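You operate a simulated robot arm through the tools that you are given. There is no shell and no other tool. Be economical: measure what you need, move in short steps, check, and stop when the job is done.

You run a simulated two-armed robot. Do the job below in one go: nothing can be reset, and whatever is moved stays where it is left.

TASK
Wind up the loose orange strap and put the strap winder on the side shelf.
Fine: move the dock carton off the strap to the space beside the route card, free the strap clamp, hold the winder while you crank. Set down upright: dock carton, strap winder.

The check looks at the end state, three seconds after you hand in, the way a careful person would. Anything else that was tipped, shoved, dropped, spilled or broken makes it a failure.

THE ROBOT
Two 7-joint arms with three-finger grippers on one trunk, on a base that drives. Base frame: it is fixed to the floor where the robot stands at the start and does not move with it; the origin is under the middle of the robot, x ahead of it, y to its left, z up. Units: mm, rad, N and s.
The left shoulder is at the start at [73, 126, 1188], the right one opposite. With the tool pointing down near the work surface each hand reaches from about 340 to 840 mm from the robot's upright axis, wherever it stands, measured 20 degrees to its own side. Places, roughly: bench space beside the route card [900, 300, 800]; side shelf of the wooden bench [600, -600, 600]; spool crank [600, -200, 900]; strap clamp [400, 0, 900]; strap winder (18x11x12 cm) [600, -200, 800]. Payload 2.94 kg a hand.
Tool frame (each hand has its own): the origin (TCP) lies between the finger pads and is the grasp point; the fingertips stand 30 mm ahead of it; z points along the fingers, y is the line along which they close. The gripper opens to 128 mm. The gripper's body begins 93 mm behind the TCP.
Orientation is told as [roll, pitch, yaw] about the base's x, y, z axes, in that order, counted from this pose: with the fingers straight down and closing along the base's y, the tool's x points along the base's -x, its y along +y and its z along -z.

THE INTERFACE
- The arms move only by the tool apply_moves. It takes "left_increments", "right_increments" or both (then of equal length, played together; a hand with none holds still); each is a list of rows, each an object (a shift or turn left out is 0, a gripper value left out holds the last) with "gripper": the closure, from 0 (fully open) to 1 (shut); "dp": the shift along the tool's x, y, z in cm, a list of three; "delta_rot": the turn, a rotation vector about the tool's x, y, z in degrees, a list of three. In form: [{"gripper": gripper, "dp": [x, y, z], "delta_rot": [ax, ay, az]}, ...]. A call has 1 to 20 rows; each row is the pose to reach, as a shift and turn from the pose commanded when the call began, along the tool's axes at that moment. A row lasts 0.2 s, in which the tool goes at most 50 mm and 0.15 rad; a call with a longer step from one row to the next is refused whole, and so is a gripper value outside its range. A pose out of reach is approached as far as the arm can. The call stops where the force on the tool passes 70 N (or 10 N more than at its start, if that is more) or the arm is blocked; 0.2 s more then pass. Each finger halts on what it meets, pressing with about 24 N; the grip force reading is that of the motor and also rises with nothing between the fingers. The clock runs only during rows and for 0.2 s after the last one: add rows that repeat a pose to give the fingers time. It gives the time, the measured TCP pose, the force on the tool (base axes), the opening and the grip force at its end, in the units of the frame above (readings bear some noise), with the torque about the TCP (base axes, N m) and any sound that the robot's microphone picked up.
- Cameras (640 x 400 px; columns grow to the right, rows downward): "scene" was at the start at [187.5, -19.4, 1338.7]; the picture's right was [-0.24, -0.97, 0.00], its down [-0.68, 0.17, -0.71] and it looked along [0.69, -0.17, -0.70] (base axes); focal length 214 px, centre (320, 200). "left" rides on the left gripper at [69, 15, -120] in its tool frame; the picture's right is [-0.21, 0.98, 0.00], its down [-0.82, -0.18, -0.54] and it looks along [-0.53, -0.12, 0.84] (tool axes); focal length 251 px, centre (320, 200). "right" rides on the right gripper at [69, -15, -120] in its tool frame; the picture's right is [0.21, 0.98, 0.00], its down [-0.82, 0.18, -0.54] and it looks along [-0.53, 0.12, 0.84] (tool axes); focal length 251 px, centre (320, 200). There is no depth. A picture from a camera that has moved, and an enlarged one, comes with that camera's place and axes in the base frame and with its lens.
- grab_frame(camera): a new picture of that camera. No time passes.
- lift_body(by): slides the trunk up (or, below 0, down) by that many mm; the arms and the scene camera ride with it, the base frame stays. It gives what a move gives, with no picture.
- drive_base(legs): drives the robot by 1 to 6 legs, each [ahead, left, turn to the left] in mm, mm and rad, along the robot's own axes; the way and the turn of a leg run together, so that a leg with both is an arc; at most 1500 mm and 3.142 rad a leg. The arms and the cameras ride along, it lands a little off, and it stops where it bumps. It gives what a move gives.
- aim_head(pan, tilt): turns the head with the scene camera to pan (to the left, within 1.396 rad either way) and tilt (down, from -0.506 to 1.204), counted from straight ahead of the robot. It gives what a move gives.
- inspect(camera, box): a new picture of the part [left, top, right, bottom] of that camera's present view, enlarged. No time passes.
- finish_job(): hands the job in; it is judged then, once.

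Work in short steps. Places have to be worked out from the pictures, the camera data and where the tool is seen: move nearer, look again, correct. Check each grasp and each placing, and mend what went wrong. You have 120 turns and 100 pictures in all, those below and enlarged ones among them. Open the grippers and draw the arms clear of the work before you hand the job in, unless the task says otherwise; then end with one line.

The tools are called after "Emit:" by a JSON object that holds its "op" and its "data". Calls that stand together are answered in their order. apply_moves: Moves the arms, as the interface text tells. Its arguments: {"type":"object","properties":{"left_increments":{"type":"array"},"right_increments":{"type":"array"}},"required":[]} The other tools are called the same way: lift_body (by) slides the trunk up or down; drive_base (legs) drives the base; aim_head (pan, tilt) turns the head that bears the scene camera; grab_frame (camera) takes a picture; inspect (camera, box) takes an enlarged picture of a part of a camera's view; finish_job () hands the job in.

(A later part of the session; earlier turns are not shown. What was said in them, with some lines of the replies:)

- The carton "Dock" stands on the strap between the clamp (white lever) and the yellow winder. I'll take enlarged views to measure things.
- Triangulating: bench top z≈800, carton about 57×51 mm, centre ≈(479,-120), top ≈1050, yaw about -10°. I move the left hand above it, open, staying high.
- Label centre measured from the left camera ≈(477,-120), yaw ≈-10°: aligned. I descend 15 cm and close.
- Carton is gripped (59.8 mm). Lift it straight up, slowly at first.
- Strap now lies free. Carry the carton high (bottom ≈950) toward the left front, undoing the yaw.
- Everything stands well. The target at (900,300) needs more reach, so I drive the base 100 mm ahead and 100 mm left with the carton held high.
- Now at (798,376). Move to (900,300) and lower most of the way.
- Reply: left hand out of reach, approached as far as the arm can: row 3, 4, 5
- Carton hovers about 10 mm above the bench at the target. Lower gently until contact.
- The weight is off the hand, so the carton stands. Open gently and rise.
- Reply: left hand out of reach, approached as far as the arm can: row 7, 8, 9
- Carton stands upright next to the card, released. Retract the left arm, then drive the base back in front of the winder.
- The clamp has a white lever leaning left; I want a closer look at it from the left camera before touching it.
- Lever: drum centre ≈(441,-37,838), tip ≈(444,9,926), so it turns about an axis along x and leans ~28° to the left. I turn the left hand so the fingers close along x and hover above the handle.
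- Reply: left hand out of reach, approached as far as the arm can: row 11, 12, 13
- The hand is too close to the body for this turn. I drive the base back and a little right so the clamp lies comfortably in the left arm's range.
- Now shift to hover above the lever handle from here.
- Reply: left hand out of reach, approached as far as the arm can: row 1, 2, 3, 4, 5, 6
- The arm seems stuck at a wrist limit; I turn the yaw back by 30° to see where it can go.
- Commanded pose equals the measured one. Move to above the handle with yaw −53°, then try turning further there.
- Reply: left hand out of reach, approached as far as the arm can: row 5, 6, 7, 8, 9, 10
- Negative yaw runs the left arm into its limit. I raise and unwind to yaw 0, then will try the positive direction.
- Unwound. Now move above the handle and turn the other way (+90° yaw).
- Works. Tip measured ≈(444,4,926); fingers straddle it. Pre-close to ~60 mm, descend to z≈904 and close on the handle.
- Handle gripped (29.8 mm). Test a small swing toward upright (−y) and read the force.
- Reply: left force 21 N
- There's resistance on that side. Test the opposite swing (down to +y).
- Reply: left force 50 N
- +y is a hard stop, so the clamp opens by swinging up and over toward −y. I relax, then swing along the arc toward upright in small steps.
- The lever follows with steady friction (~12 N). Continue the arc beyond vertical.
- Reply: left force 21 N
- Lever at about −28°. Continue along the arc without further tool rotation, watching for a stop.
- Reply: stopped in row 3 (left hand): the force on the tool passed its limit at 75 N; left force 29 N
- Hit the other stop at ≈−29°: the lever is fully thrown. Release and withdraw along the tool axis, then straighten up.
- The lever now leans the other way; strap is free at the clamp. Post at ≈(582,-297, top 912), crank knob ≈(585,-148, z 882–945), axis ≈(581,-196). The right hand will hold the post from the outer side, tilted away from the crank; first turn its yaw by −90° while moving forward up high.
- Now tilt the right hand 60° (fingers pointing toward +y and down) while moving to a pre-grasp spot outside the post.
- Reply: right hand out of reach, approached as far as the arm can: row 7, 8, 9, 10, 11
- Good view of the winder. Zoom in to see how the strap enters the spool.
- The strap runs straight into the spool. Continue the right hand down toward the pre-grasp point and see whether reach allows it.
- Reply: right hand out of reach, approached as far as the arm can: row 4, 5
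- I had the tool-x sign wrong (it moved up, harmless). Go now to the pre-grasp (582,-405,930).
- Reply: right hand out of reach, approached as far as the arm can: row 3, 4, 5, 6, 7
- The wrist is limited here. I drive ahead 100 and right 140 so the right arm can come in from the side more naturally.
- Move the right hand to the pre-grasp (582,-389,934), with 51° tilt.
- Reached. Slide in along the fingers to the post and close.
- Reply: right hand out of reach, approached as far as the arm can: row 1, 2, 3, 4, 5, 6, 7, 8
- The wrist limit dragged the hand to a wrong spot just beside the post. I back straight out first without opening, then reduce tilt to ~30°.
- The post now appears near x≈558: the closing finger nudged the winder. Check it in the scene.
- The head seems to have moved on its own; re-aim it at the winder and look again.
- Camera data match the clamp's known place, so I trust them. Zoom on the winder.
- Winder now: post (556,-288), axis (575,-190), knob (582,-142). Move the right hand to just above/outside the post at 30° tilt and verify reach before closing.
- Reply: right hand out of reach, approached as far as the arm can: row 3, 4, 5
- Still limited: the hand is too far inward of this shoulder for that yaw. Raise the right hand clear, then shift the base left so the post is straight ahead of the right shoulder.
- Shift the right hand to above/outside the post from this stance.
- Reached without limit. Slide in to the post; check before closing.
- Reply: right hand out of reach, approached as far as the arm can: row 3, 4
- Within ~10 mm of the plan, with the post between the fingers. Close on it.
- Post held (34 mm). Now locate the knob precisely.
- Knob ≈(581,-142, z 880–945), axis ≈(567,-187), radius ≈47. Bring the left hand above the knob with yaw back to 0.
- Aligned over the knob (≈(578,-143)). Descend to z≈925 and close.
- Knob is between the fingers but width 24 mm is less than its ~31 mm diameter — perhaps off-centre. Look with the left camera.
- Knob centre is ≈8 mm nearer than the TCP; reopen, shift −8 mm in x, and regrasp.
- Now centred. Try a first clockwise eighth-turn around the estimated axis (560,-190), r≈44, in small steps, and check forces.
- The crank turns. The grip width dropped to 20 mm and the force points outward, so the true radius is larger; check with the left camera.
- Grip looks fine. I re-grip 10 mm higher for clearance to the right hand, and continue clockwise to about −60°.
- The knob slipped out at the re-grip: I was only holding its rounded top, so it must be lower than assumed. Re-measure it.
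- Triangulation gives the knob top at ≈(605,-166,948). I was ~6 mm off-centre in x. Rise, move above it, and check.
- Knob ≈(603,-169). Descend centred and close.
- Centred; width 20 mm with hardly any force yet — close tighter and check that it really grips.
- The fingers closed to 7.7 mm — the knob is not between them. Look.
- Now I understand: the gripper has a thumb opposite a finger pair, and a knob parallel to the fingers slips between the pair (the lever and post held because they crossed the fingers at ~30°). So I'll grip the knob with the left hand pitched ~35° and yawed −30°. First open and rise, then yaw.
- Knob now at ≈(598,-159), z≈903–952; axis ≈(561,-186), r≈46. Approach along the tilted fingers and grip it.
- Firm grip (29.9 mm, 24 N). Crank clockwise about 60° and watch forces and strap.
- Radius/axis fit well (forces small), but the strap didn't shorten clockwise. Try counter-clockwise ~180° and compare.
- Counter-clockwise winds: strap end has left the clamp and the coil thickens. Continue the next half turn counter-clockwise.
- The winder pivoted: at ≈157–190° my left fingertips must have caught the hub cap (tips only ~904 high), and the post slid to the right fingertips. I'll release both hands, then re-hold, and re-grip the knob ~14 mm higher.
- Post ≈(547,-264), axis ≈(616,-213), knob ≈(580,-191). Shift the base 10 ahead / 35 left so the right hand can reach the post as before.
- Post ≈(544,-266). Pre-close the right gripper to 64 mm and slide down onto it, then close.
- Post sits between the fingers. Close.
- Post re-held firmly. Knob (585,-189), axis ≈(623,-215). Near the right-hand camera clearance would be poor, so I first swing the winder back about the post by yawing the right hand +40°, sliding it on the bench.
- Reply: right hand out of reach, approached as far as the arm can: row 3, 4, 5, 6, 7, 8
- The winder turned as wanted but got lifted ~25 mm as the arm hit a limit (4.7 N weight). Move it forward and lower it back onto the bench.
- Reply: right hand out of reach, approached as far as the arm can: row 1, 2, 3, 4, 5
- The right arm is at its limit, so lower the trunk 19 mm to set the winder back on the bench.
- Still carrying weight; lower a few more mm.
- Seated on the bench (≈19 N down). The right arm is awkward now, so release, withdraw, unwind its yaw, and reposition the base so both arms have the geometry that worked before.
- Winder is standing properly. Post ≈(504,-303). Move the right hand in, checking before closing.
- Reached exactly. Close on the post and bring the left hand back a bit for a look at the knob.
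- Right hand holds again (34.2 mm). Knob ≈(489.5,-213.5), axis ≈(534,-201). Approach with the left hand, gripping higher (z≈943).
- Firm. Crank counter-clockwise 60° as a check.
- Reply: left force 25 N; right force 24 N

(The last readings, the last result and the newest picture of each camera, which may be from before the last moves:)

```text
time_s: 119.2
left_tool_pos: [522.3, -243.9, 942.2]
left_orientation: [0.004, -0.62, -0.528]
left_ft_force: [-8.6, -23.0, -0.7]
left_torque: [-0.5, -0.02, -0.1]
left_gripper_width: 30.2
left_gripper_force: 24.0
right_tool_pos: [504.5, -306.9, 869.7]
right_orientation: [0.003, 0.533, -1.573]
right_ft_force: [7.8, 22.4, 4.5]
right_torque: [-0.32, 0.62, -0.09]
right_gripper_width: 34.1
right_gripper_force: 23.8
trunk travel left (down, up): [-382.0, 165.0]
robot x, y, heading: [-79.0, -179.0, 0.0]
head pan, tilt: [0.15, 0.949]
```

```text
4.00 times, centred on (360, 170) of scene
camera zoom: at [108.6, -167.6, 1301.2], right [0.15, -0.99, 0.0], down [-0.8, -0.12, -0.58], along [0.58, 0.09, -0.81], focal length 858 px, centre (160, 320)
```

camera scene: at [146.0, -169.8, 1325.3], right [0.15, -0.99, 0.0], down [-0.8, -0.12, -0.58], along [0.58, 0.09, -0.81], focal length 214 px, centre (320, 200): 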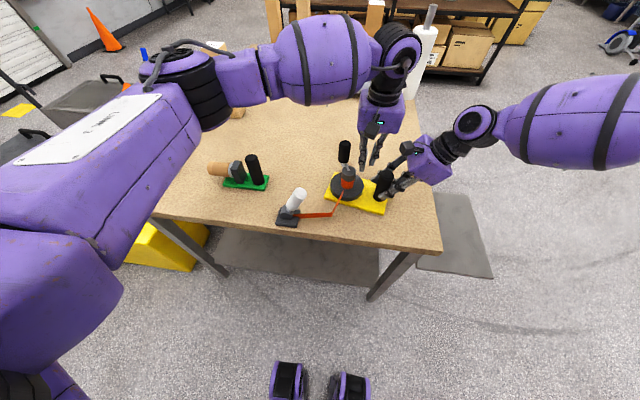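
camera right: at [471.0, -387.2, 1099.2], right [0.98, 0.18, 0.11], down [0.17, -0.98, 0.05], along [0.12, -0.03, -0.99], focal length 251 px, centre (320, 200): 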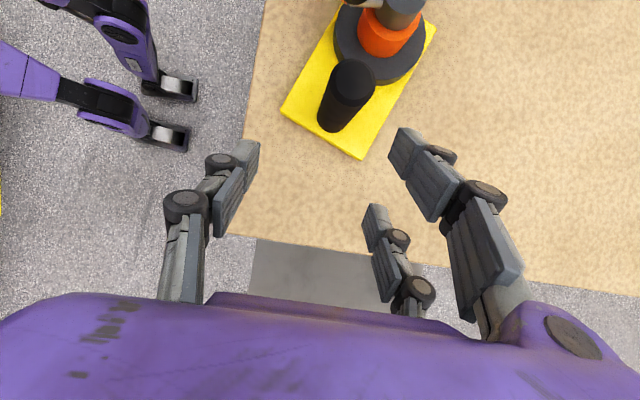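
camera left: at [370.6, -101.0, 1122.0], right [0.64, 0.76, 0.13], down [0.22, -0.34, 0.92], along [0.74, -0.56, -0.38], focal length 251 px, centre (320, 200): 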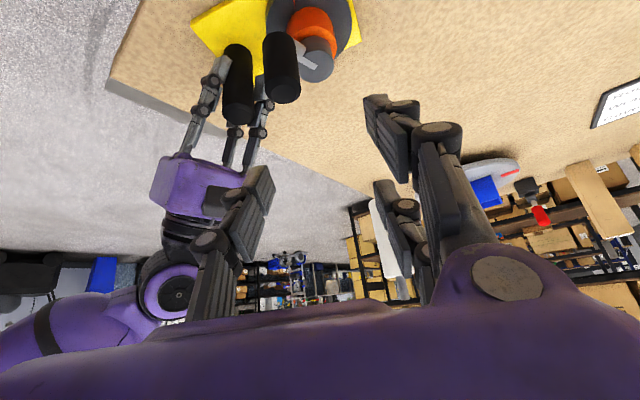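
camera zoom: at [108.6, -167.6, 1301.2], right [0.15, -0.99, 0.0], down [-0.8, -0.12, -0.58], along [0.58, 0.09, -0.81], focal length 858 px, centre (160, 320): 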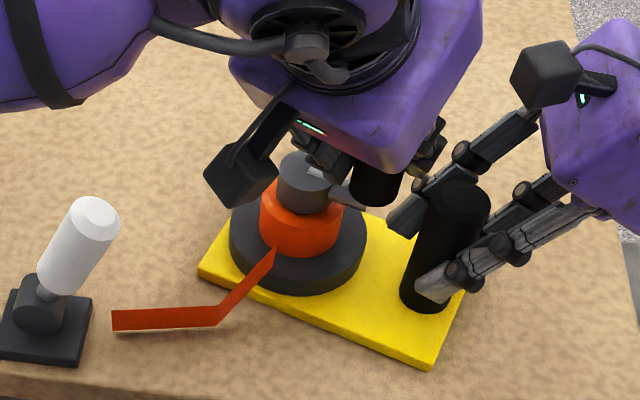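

It winds (strap end pulling in). Radial force shows the axis is a bit further −y (≈(535,-207)); correct and continue to 345°.

Emit:
{"op": "apply_moves", "data": {"left_increments": [{"dp": [-0.25, -0.49, 0.18]}, {"dp": [-0.86, -0.22, 0.62]}, {"dp": [-1.43, 0.18, 1.02]}, {"dp": [-1.92, 0.7, 1.38]}, {"dp": [-2.34, 1.31, 1.68]}, {"dp": [-2.67, 2.0, 1.91]}, {"dp": [-2.89, 2.76, 2.07]}, {"dp": [-3.01, 3.55, 2.15]}, {"dp": [-3.01, 4.35, 2.15]}, {"dp": [-2.89, 5.14, 2.07]}, {"dp": [-2.89, 5.14, 2.07]}]}}

Emit:
{"op": "inspect", "data": {"camera": "scene", "box": [280, 120, 440, 220]}}

```text
time_s: 121.6
left_tool_pos: [578.0, -215.2, 944.0]
left_orientation: [0.007, -0.618, -0.526]
left_ft_force: [-7.3, 1.4, 4.5]
left_torque: [0.31, 0.31, 0.01]
left_gripper_width: 30.0
left_gripper_force: 23.9
right_tool_pos: [503.2, -309.7, 868.3]
right_orientation: [0.002, 0.526, -1.577]
right_ft_force: [6.4, 2.8, 4.6]
right_torque: [0.43, 1.16, -0.52]
right_gripper_width: 34.1
right_gripper_force: 23.5
trunk travel left (down, up): [-382.0, 165.0]
robot x, y, heading: [-77.6, -181.4, 0.001]
head pan, tilt: [0.15, 0.949]
```

```text
4.00 times, centred on (360, 170) of scene
camera zoom: at [107.8, -166.8, 1301.3], right [0.15, -0.99, 0.0], down [-0.8, -0.12, -0.58], along [0.58, 0.09, -0.81], focal length 858 px, centre (160, 320)
```

zoom: 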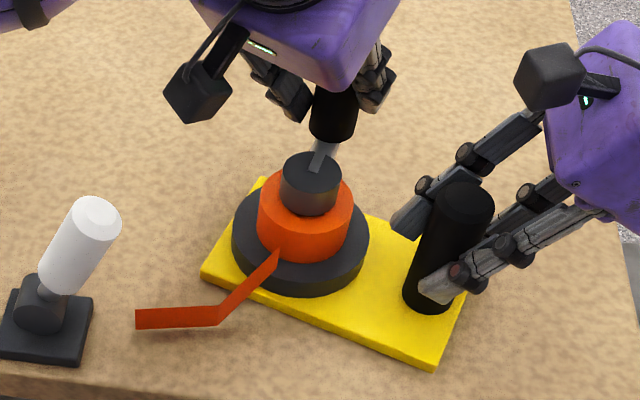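

Works well. Continue a half turn counter-clockwise.

Emit:
{"op": "apply_moves", "data": {"left_increments": [{"dp": [0.22, 0.75, -0.16]}, {"dp": [0.55, 1.45, -0.39]}, {"dp": [0.97, 2.06, -0.69]}, {"dp": [1.47, 2.58, -1.05]}, {"dp": [2.03, 2.98, -1.45]}, {"dp": [2.64, 3.25, -1.89]}, {"dp": [3.29, 3.39, -2.35]}, {"dp": [3.94, 3.39, -2.81]}, {"dp": [4.58, 3.25, -3.27]}, {"dp": [5.19, 2.98, -3.71]}, {"dp": [5.76, 2.58, -4.11]}, {"dp": [6.26, 2.06, -4.47]}, {"dp": [6.68, 1.45, -4.77]}, {"dp": [7.0, 0.75, -5.0]}, {"dp": [7.23, 0, -5.16]}, {"dp": [7.34, -0.79, -5.24]}, {"dp": [7.34, -1.59, -5.24]}, {"dp": [7.23, -2.38, -5.16]}]}}

Emit:
{"op": "inspect", "data": {"camera": "scene", "box": [280, 120, 440, 220]}}

```text
time_s: 125.4
left_tool_pos: [490.0, -193.3, 942.5]
left_orientation: [0.01, -0.617, -0.527]
left_ft_force: [-3.3, 1.8, 0.2]
left_torque: [0.18, 0.0, 0.01]
left_gripper_width: 30.4
left_gripper_force: 24.3
right_tool_pos: [504.2, -309.0, 867.4]
right_orientation: [0.004, 0.527, -1.574]
right_ft_force: [4.1, -6.4, 6.8]
right_torque: [-0.71, 1.01, -0.14]
right_gripper_width: 33.7
right_gripper_force: 24.3
trunk travel left (down, up): [-382.0, 165.0]
robot x, y, heading: [-78.3, -178.1, 0.002]
head pan, tilt: [0.15, 0.949]
```

```text
4.00 times, centred on (360, 170) of scene
camera zoom: at [108.3, -167.8, 1301.2], right [0.15, -0.99, 0.0], down [-0.8, -0.12, -0.58], along [0.58, 0.09, -0.81], focal length 858 px, centre (160, 320)
```

zoom: 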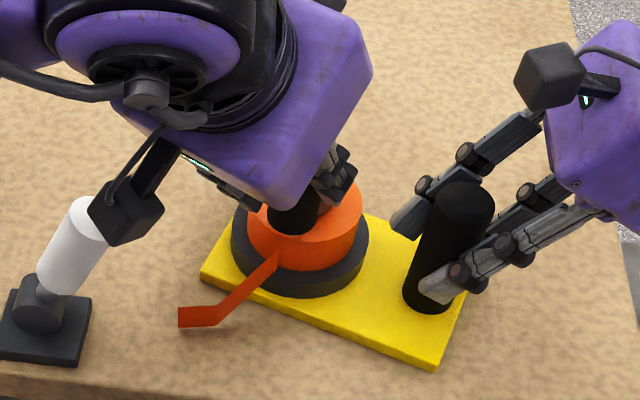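

Excellent. Next half turn.

Emit:
{"op": "apply_moves", "data": {"left_increments": [{"dp": [-0.22, -0.75, 0.16]}, {"dp": [-0.55, -1.45, 0.39]}, {"dp": [-0.97, -2.06, 0.69]}, {"dp": [-1.47, -2.58, 1.05]}, {"dp": [-2.03, -2.98, 1.45]}, {"dp": [-2.64, -3.25, 1.89]}, {"dp": [-3.29, -3.39, 2.35]}, {"dp": [-3.94, -3.39, 2.81]}, {"dp": [-4.58, -3.25, 3.27]}, {"dp": [-5.19, -2.98, 3.71]}, {"dp": [-5.76, -2.58, 4.11]}, {"dp": [-6.26, -2.06, 4.47]}, {"dp": [-6.68, -1.45, 4.77]}, {"dp": [-7.0, -0.75, 5.0]}, {"dp": [-7.23, 0, 5.16]}, {"dp": [-7.34, 0.79, 5.24]}, {"dp": [-7.34, 1.59, 5.24]}, {"dp": [-7.23, 2.38, 5.16]}]}}

Emit:
{"op": "apply_moves", "data": {"left_increments": [{"dp": [0.22, 0.75, -0.16]}, {"dp": [0.55, 1.45, -0.39]}, {"dp": [0.97, 2.06, -0.69]}, {"dp": [1.47, 2.58, -1.05]}, {"dp": [2.03, 2.98, -1.45]}, {"dp": [2.64, 3.25, -1.89]}, {"dp": [3.29, 3.39, -2.35]}, {"dp": [3.94, 3.39, -2.81]}, {"dp": [4.58, 3.25, -3.27]}, {"dp": [5.19, 2.98, -3.71]}, {"dp": [5.76, 2.58, -4.11]}, {"dp": [6.26, 2.06, -4.47]}, {"dp": [6.68, 1.45, -4.77]}, {"dp": [7.0, 0.75, -5.0]}, {"dp": [7.23, 0, -5.16]}, {"dp": [7.34, -0.79, -5.24]}, {"dp": [7.34, -1.59, -5.24]}, {"dp": [7.23, -2.38, -5.16]}]}}

Emit:
{"op": "inspect", "data": {"camera": "scene", "box": [280, 120, 440, 220]}}

```text
time_s: 129.2
left_tool_pos: [579.2, -215.7, 942.5]
left_orientation: [0.008, -0.618, -0.524]
left_ft_force: [-6.8, 1.0, 1.7]
left_torque: [0.1, 0.14, -0.01]
left_gripper_width: 30.2
left_gripper_force: 24.2
right_tool_pos: [504.8, -308.1, 868.7]
right_orientation: [0.001, 0.53, -1.575]
right_ft_force: [6.6, 0.4, 0.2]
right_torque: [-0.05, 0.83, -0.58]
right_gripper_width: 34.2
right_gripper_force: 24.1
trunk travel left (down, up): [-382.0, 165.0]
robot x, y, heading: [-80.3, -180.5, -0.004]
head pan, tilt: [0.15, 0.949]
```

```text
time_s: 133.0
left_tool_pos: [489.6, -193.0, 943.2]
left_orientation: [0.01, -0.617, -0.526]
left_ft_force: [-1.7, 0.3, -0.6]
left_torque: [0.36, -0.1, 0.02]
left_gripper_width: 29.8
left_gripper_force: 23.9
right_tool_pos: [504.2, -308.2, 869.6]
right_orientation: [0.003, 0.528, -1.576]
right_ft_force: [-0.5, -2.2, 5.4]
right_torque: [-0.3, 0.91, -0.09]
right_gripper_width: 33.7
right_gripper_force: 23.7
trunk travel left (down, up): [-382.0, 165.0]
robot x, y, heading: [-80.1, -176.5, -0.003]
head pan, tilt: [0.15, 0.949]
```

```text
4.00 times, centred on (360, 170) of scene
camera zoom: at [108.3, -167.6, 1301.2], right [0.15, -0.99, 0.0], down [-0.8, -0.12, -0.58], along [0.58, 0.09, -0.81], focal length 858 px, centre (160, 320)
```

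zoom: 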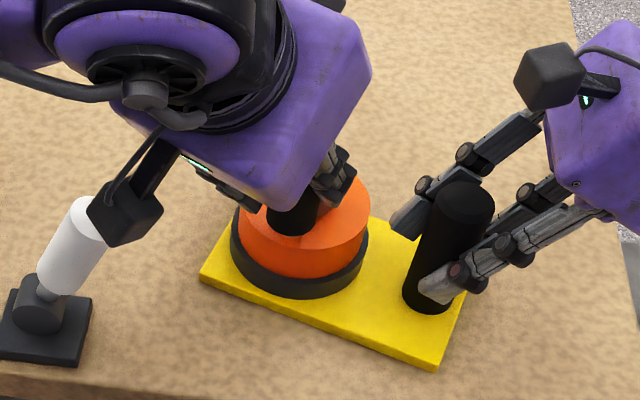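

The loose tail has vanished. Give another quarter turn to be sure and see whether anything changes.

Emit:
{"op": "apply_moves", "data": {"left_increments": [{"dp": [-0.22, -0.75, 0.16]}, {"dp": [-0.55, -1.45, 0.39]}, {"dp": [-0.97, -2.06, 0.69]}, {"dp": [-1.47, -2.58, 1.05]}, {"dp": [-2.03, -2.98, 1.45]}, {"dp": [-2.64, -3.25, 1.89]}, {"dp": [-3.29, -3.39, 2.35]}, {"dp": [-3.94, -3.39, 2.81]}, {"dp": [-3.94, -3.39, 2.81]}]}}

Emit:
{"op": "inspect", "data": {"camera": "scene", "box": [280, 120, 440, 220]}}

```text
time_s: 135.0
left_tool_pos: [514.5, -246.5, 942.4]
left_orientation: [0.01, -0.618, -0.525]
left_ft_force: [2.4, 9.8, 0.1]
left_torque: [0.51, -0.18, 0.04]
left_gripper_width: 30.0
left_gripper_force: 24.1
right_tool_pos: [505.1, -309.1, 866.5]
right_orientation: [0.001, 0.527, -1.575]
right_ft_force: [1.7, -6.8, 8.1]
right_torque: [0.05, 0.46, -0.06]
right_gripper_width: 33.7
right_gripper_force: 24.4
trunk travel left (down, up): [-382.0, 165.0]
robot x, y, heading: [-78.1, -181.7, -0.0]
head pan, tilt: [0.15, 0.949]
```

```text
4.00 times, centred on (360, 170) of scene
camera zoom: at [108.6, -167.0, 1301.2], right [0.15, -0.99, 0.0], down [-0.8, -0.12, -0.58], along [0.58, 0.09, -0.81], focal length 858 px, centre (160, 320)
```

zoom: 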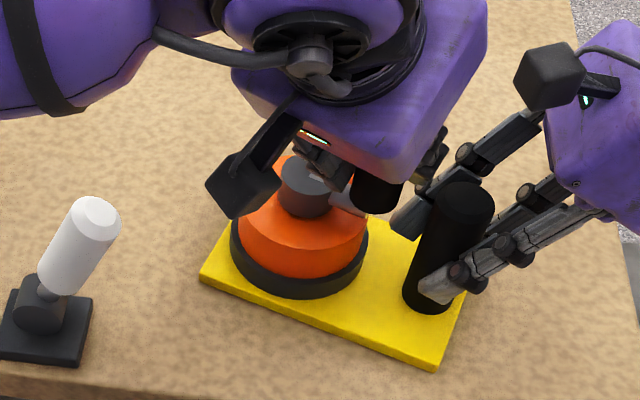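

Strap is completely wound. Release the knob and withdraw the left hand up and back.

Emit:
{"op": "apply_moves", "data": {"left_increments": [{"gripper": 0.7}, {"gripper": 0.5}, {"gripper": 0.4}, {"gripper": 0.4}, {"dp": [0, 0, -4]}, {"dp": [0, 0, -8]}, {"dp": [0, 0, -12]}, {"dp": [-2, 3, -14]}, {"dp": [-4, 6, -16]}, {"dp": [-7, 9, -18]}, {"dp": [-10, 12, -19]}]}}

Emit:
{"op": "apply_moves", "data": {"left_increments": [{"delta_rot": [0, 7, 0]}, {"delta_rot": [0, 14, 0]}, {"delta_rot": [0, 21, 0]}, {"delta_rot": [0, 28, 0]}, {"delta_rot": [0, 35, 0]}, {"delta_rot": [0, 35, 0]}]}}

Emit:
{"op": "grab_frame", "data": {"camera": "scene"}}

```text
time_s: 137.4
left_tool_pos: [548.1, -128.3, 1156.8]
left_orientation: [0.007, -0.616, -0.528]
left_ft_force: [-0.2, 0.2, 0.1]
left_torque: [-0.01, 0.02, -0.01]
left_gripper_width: 76.9
left_gripper_force: 0.1
right_tool_pos: [504.2, -308.9, 869.2]
right_orientation: [0.002, 0.529, -1.577]
right_ft_force: [0.3, 0.3, 4.2]
right_torque: [-0.37, 0.68, -0.04]
right_gripper_width: 33.9
right_gripper_force: 23.7
trunk travel left (down, up): [-382.0, 165.0]
robot x, y, heading: [-80.9, -180.3, -0.004]
head pan, tilt: [0.15, 0.949]
```

```text
time_s: 138.8
left_tool_pos: [548.5, -129.7, 1155.8]
left_orientation: [0.007, -0.006, -0.52]
left_ft_force: [-0.6, 0.3, -0.3]
left_torque: [0.03, 0.02, 0.01]
left_gripper_width: 76.9
left_gripper_force: 0.0
right_tool_pos: [503.2, -309.1, 868.8]
right_orientation: [0.003, 0.527, -1.577]
right_ft_force: [-1.0, 1.8, 2.0]
right_torque: [-0.18, 0.64, -0.06]
right_gripper_width: 33.7
right_gripper_force: 24.3
trunk travel left (down, up): [-382.0, 165.0]
robot x, y, heading: [-80.4, -178.3, -0.003]
head pan, tilt: [0.15, 0.949]
```

```text
13 pictures are left
camera scene: at [108.1, -167.0, 1301.2], right [0.15, -0.99, 0.0], down [-0.8, -0.12, -0.58], along [0.58, 0.09, -0.81], focal length 214 px, centre (320, 200)
```

scene: 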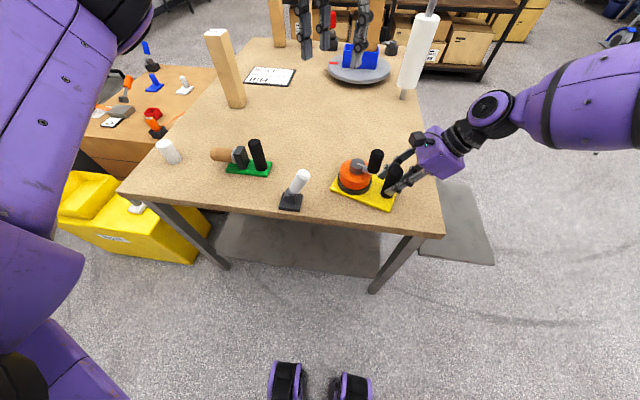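

All clear. Lift the trunk 50 mm with the winder held and check that it hangs level.

Emit:
{"op": "lift_body", "data": {"by": 50}}

Emit:
{"op": "inspect", "data": {"camera": "scene", "box": [300, 120, 460, 230]}}

```text
time_s: 139.7
left_tool_pos: [550.4, -129.7, 1205.1]
left_orientation: [0.005, -0.004, -0.521]
left_ft_force: [0.2, 0.1, -0.3]
left_torque: [-0.03, 0.07, -0.01]
left_gripper_width: 76.8
left_gripper_force: 0.0
right_tool_pos: [504.5, -311.5, 918.0]
right_orientation: [0.0, 0.528, -1.575]
right_ft_force: [-0.1, -0.4, -5.9]
right_torque: [-0.37, 0.13, -0.01]
right_gripper_width: 33.7
right_gripper_force: 23.8
trunk travel left (down, up): [-432.0, 115.0]
robot x, y, heading: [-79.4, -175.3, -0.002]
head pan, tilt: [0.15, 0.949]
```

```text
3.64 times, centred on (380, 175) of scene
camera zoom: at [92.8, -167.5, 1354.7], right [0.15, -0.99, 0.0], down [-0.8, -0.12, -0.58], along [0.57, 0.09, -0.81], focal length 780 px, centre (102, 291)
```

zoom: 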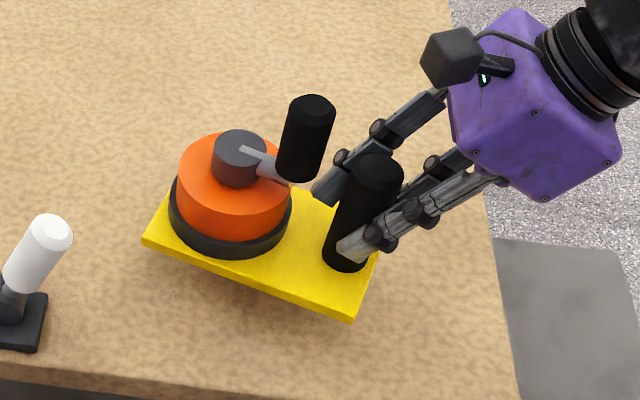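

It hangs level. Drive right 315 mm, then ahead 85 mm, to bring it over the side shelf.

Emit:
{"op": "drive_base", "data": {"legs": [[0, -315, 0], [88, 0, 0]]}}

Emit:
{"op": "aim_head", "data": {"pan": -0.15, "tilt": 0.95}}

Emit:
{"op": "grab_frame", "data": {"camera": "scene"}}

```text
time_s: 143.7
left_tool_pos: [635.7, -442.7, 1206.3]
left_orientation: [0.008, -0.007, -0.525]
left_ft_force: [-0.3, 0.0, -0.4]
left_torque: [0.0, 0.03, -0.02]
left_gripper_width: 76.8
left_gripper_force: 0.1
right_tool_pos: [589.8, -622.7, 918.3]
right_orientation: [0.002, 0.528, -1.579]
right_ft_force: [0.1, -0.2, -5.7]
right_torque: [-0.41, 0.09, 0.02]
right_gripper_width: 33.3
right_gripper_force: 24.3
trunk travel left (down, up): [-432.0, 115.0]
robot x, y, heading: [7.8, -485.5, -0.003]
head pan, tilt: [0.15, 0.949]
```

```text
time_s: 144.5
left_tool_pos: [636.3, -443.2, 1206.4]
left_orientation: [0.007, -0.008, -0.528]
left_ft_force: [0.0, 0.7, 0.2]
left_torque: [0.0, 0.01, -0.02]
left_gripper_width: 76.8
left_gripper_force: 0.0
right_tool_pos: [591.4, -622.8, 917.9]
right_orientation: [0.003, 0.529, -1.579]
right_ft_force: [0.5, -0.2, -5.6]
right_torque: [-0.37, 0.12, 0.03]
right_gripper_width: 33.4
right_gripper_force: 23.8
trunk travel left (down, up): [-432.0, 115.0]
robot x, y, heading: [6.9, -489.3, -0.005]
head pan, tilt: [-0.15, 0.949]
```

```text
11 pictures are left
camera scene: at [178.5, -500.5, 1354.9], right [-0.15, -0.99, 0.0], down [-0.8, 0.12, -0.58], along [0.57, -0.09, -0.81], focal length 214 px, centre (320, 200)
```

scene: 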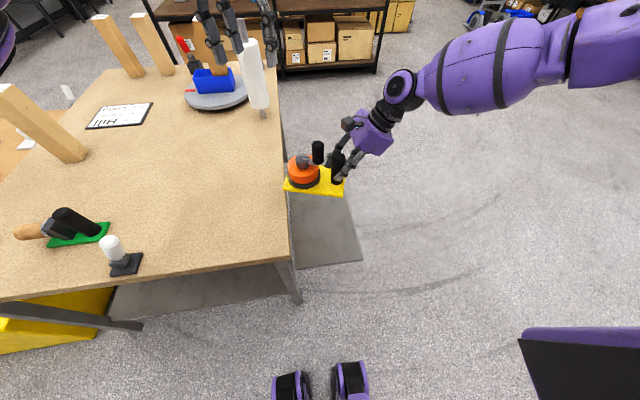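

The plate end is only ~5–25 mm clear of the bench edge; shift 32 mm further right, then lower the trunk part way.

Emit:
{"op": "drive_base", "data": {"legs": [[0, -32, 0]]}}

Emit:
{"op": "lift_body", "data": {"by": -40}}

Emit:
{"op": "grab_frame", "data": {"camera": "right"}}

Emit:
{"op": "inspect", "data": {"camera": "scene", "box": [240, 120, 400, 270]}}

```text
time_s: 145.4
left_tool_pos: [636.1, -471.9, 1206.2]
left_orientation: [0.008, -0.007, -0.525]
left_ft_force: [1.1, 1.0, -0.6]
left_torque: [0.04, 0.0, 0.02]
left_gripper_width: 76.9
left_gripper_force: 0.1
right_tool_pos: [589.9, -654.0, 918.3]
right_orientation: [0.003, 0.529, -1.579]
right_ft_force: [0.0, 0.6, -5.7]
right_torque: [-0.44, 0.16, 0.0]
right_gripper_width: 33.3
right_gripper_force: 23.9
trunk travel left (down, up): [-432.0, 115.0]
robot x, y, heading: [7.3, -520.2, -0.007]
head pan, tilt: [-0.15, 0.949]
```

```text
time_s: 146.3
left_tool_pos: [635.9, -472.7, 1166.1]
left_orientation: [0.007, -0.008, -0.525]
left_ft_force: [-0.3, -0.6, 0.1]
left_torque: [-0.02, -0.01, 0.0]
left_gripper_width: 76.8
left_gripper_force: 0.0
right_tool_pos: [590.9, -653.8, 878.3]
right_orientation: [0.003, 0.528, -1.579]
right_ft_force: [-0.5, 0.3, -5.2]
right_torque: [-0.4, 0.1, -0.06]
right_gripper_width: 33.5
right_gripper_force: 23.5
trunk travel left (down, up): [-392.0, 155.0]
robot x, y, heading: [6.2, -519.4, -0.01]
head pan, tilt: [-0.15, 0.949]
```

```text
10 pictures are left
camera right: at [574.6, -655.5, 1016.9], right [0.98, 0.18, 0.11], down [0.17, -0.98, 0.05], along [0.12, -0.03, -0.99], focal length 251 px, centre (320, 200)
```

right: 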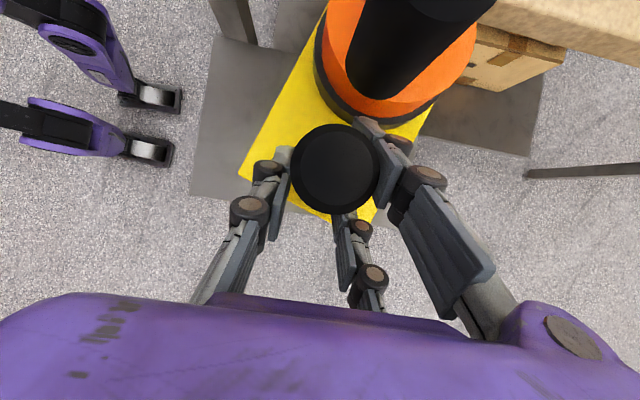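

```text
2.67 times, centred on (320, 195) of scene
camera zoom: at [191.9, -531.8, 1311.5], right [-0.15, -0.99, 0.0], down [-0.8, 0.13, -0.58], along [0.58, -0.09, -0.81], focal length 572 px, centre (320, 213)
```

zoom: 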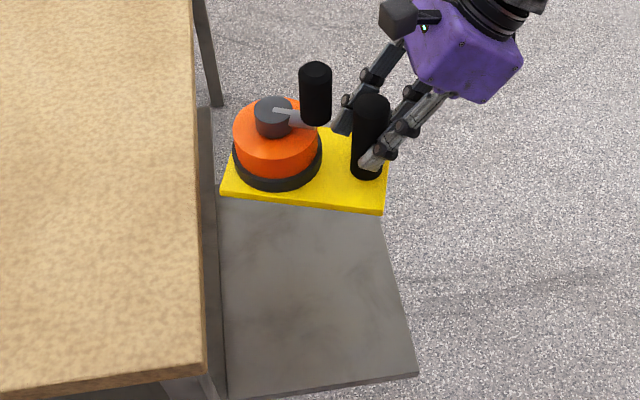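

The plate spans y≈−482…−675 over the shelf (−450…−695), x fine. Lower nearly all the way.

Emit:
{"op": "lift_body", "data": {"by": -120}}

Emit:
{"op": "lift_body", "data": {"by": -70}}

Emit:
{"op": "inspect", "data": {"camera": "scene", "box": [240, 120, 400, 270]}}

```text
time_s: 147.8
left_tool_pos: [636.2, -473.3, 1045.7]
left_orientation: [0.007, -0.008, -0.526]
left_ft_force: [-0.8, 0.4, -0.2]
left_torque: [0.02, 0.01, -0.01]
left_gripper_width: 76.8
left_gripper_force: 0.0
right_tool_pos: [590.0, -654.1, 757.8]
right_orientation: [0.003, 0.529, -1.579]
right_ft_force: [-0.4, -0.6, -5.3]
right_torque: [-0.39, 0.11, 0.02]
right_gripper_width: 33.4
right_gripper_force: 24.0
trunk travel left (down, up): [-272.0, 275.0]
robot x, y, heading: [8.8, -514.9, -0.002]
head pan, tilt: [-0.15, 0.949]
```

```text
time_s: 148.9
left_tool_pos: [636.5, -473.5, 976.5]
left_orientation: [0.007, -0.005, -0.525]
left_ft_force: [0.6, 0.3, 0.4]
left_torque: [0.0, 0.01, 0.01]
left_gripper_width: 76.7
left_gripper_force: 0.1
right_tool_pos: [589.9, -655.1, 688.1]
right_orientation: [0.002, 0.529, -1.58]
right_ft_force: [-0.7, 1.6, -0.5]
right_torque: [0.03, 0.27, -0.02]
right_gripper_width: 33.5
right_gripper_force: 24.3
trunk travel left (down, up): [-202.0, 345.0]
robot x, y, heading: [8.0, -519.2, -0.006]
head pan, tilt: [-0.15, 0.949]
```

```text
2.67 times, centred on (320, 195) of scene
camera zoom: at [250.4, -549.6, 1133.2], right [-0.35, -0.94, 0.0], down [-0.64, 0.24, -0.73], along [0.68, -0.25, -0.69], focal length 572 px, centre (320, 213)
```

zoom: 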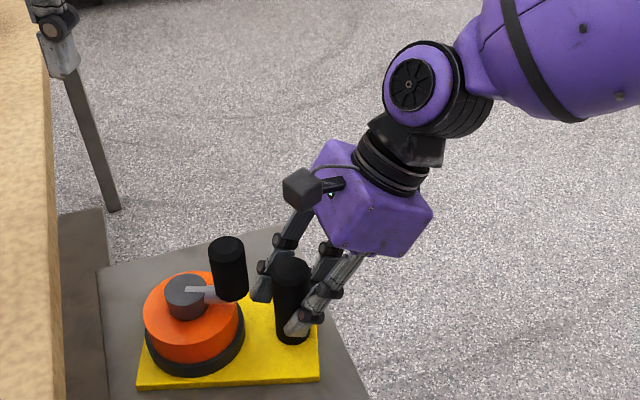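

Weight is off the hand: the winder rests on the shelf (surface ≈620), fully on it. Seat it 2 mm more and check before releasing.

Emit:
{"op": "lift_body", "data": {"by": -2}}

```text
time_s: 149.4
left_tool_pos: [636.8, -473.2, 974.8]
left_orientation: [0.007, -0.008, -0.525]
left_ft_force: [0.5, 0.2, -0.2]
left_torque: [-0.03, 0.05, 0.02]
left_gripper_width: 77.0
left_gripper_force: 0.0
right_tool_pos: [590.2, -654.8, 687.3]
right_orientation: [0.004, 0.531, -1.58]
right_ft_force: [0.2, -1.6, 14.9]
right_torque: [-0.07, 1.14, -0.03]
right_gripper_width: 33.7
right_gripper_force: 23.9
trunk travel left (down, up): [-200.0, 347.0]
robot x, y, heading: [9.0, -523.3, -0.005]
head pan, tilt: [-0.15, 0.949]
```

Firm contact. Open and withdraw along the fingers.

Emit:
{"op": "apply_moves", "data": {"right_increments": [{"gripper": 0.72}, {"gripper": 0.65}, {"gripper": 0.5}, {"gripper": 0.4}, {"gripper": 0.4, "dp": [0, 0, -2]}, {"dp": [0, 0, -6]}, {"dp": [0, 0, -10]}, {"dp": [0, 0, -14]}, {"dp": [0, 0, -18]}]}}

Emit:
{"op": "grab_frame", "data": {"camera": "scene"}}

Emit:
{"op": "grab_frame", "data": {"camera": "right"}}

```text
time_s: 151.4
left_tool_pos: [635.1, -473.2, 974.6]
left_orientation: [0.007, -0.007, -0.525]
left_ft_force: [-0.4, 0.1, -0.3]
left_torque: [0.0, 0.01, -0.03]
left_gripper_width: 76.5
left_gripper_force: 0.1
right_tool_pos: [587.3, -746.6, 840.5]
right_orientation: [0.001, 0.529, -1.579]
right_ft_force: [0.1, 0.4, -0.8]
right_torque: [-0.01, -0.01, -0.01]
right_gripper_width: 76.8
right_gripper_force: 0.1
trunk travel left (down, up): [-200.0, 347.0]
robot x, y, heading: [6.8, -515.7, -0.004]
head pan, tilt: [-0.15, 0.949]
```

```text
7 pictures are left
camera scene: at [237.6, -583.7, 1149.7], right [-0.69, -0.72, 0.0], down [-0.37, 0.36, -0.86], along [0.62, -0.59, -0.51], focal length 214 px, centre (320, 200)
```

scene: 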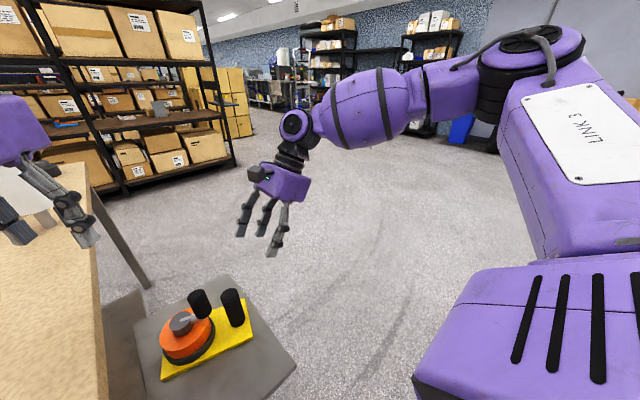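

```text
6 pictures are left
camera right: at [571.8, -747.0, 979.4], right [0.98, 0.18, 0.11], down [0.17, -0.98, 0.05], along [0.12, -0.03, -0.99], focal length 251 px, centre (320, 200)
```

right: 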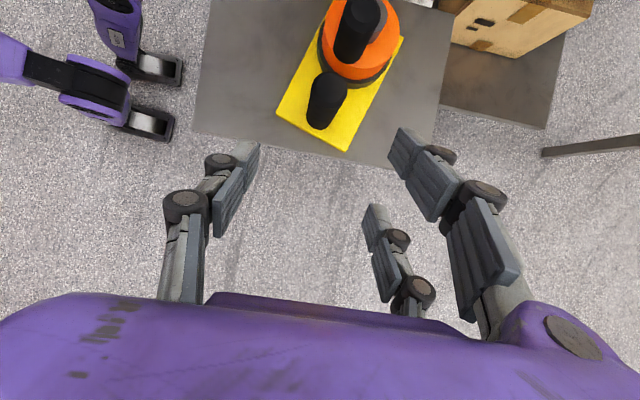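

Winder stands upright on the shelf, hands free. Raise the trunk and take a last look over the bench.

Emit:
{"op": "lift_body", "data": {"by": 180}}

Emit:
{"op": "aim_head", "data": {"pan": 0.3, "tilt": 0.8}}

Emit:
{"op": "grab_frame", "data": {"camera": "scene"}}

```text
time_s: 153.4
left_tool_pos: [636.2, -473.3, 1152.7]
left_orientation: [0.007, -0.004, -0.525]
left_ft_force: [0.5, 0.7, 0.0]
left_torque: [0.01, -0.02, 0.02]
left_gripper_width: 76.9
left_gripper_force: 0.1
right_tool_pos: [588.5, -745.6, 1021.8]
right_orientation: [0.001, 0.529, -1.579]
right_ft_force: [-0.6, -0.4, -1.2]
right_torque: [0.0, 0.03, -0.03]
right_gripper_width: 76.8
right_gripper_force: 0.0
trunk travel left (down, up): [-380.0, 167.0]
robot x, y, heading: [7.8, -515.3, -0.004]
head pan, tilt: [-0.15, 0.949]
```

```text
time_s: 154.3
left_tool_pos: [635.8, -472.6, 1153.5]
left_orientation: [0.007, -0.007, -0.526]
left_ft_force: [-0.7, -0.1, -0.4]
left_torque: [-0.04, -0.03, 0.02]
left_gripper_width: 76.7
left_gripper_force: 0.1
right_tool_pos: [589.2, -744.8, 1021.0]
right_orientation: [0.003, 0.529, -1.58]
right_ft_force: [0.6, 0.4, 0.5]
right_torque: [0.0, 0.01, 0.03]
right_gripper_width: 76.9
right_gripper_force: 0.1
trunk travel left (down, up): [-380.0, 167.0]
robot x, y, heading: [6.7, -520.0, -0.008]
head pan, tilt: [0.3, 0.799]
```

```text
5 pictures are left
camera scene: at [197.0, -567.0, 1323.3], right [-0.53, -0.85, 0.0], down [-0.51, 0.32, -0.8], along [0.67, -0.42, -0.6], focal length 214 px, centre (320, 200)
```

scene: 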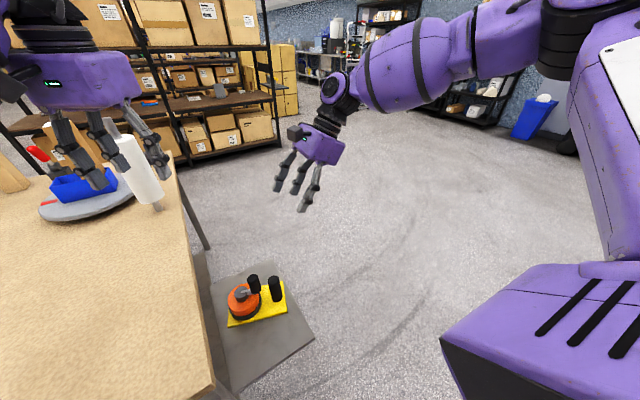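

Everything stands as it should: carton upright by the card, clamp open, strap wound, winder upright on the shelf, hands clear. Hand in.

Emit:
{"op": "finish_job", "data": {}}

```text
The job is handed in.
```

The orange strap is fully wound, and the winder stands upright on the side shelf. The dock carton stands upright beside the route card, the strap clamp is open, and both hands are empty and clear of the work. While I was cranking, the winder slid and turned on the bench, so I had to re-grip it. In the last pictures nothing else had been moved, though the bench was only partly in view in the very last one.
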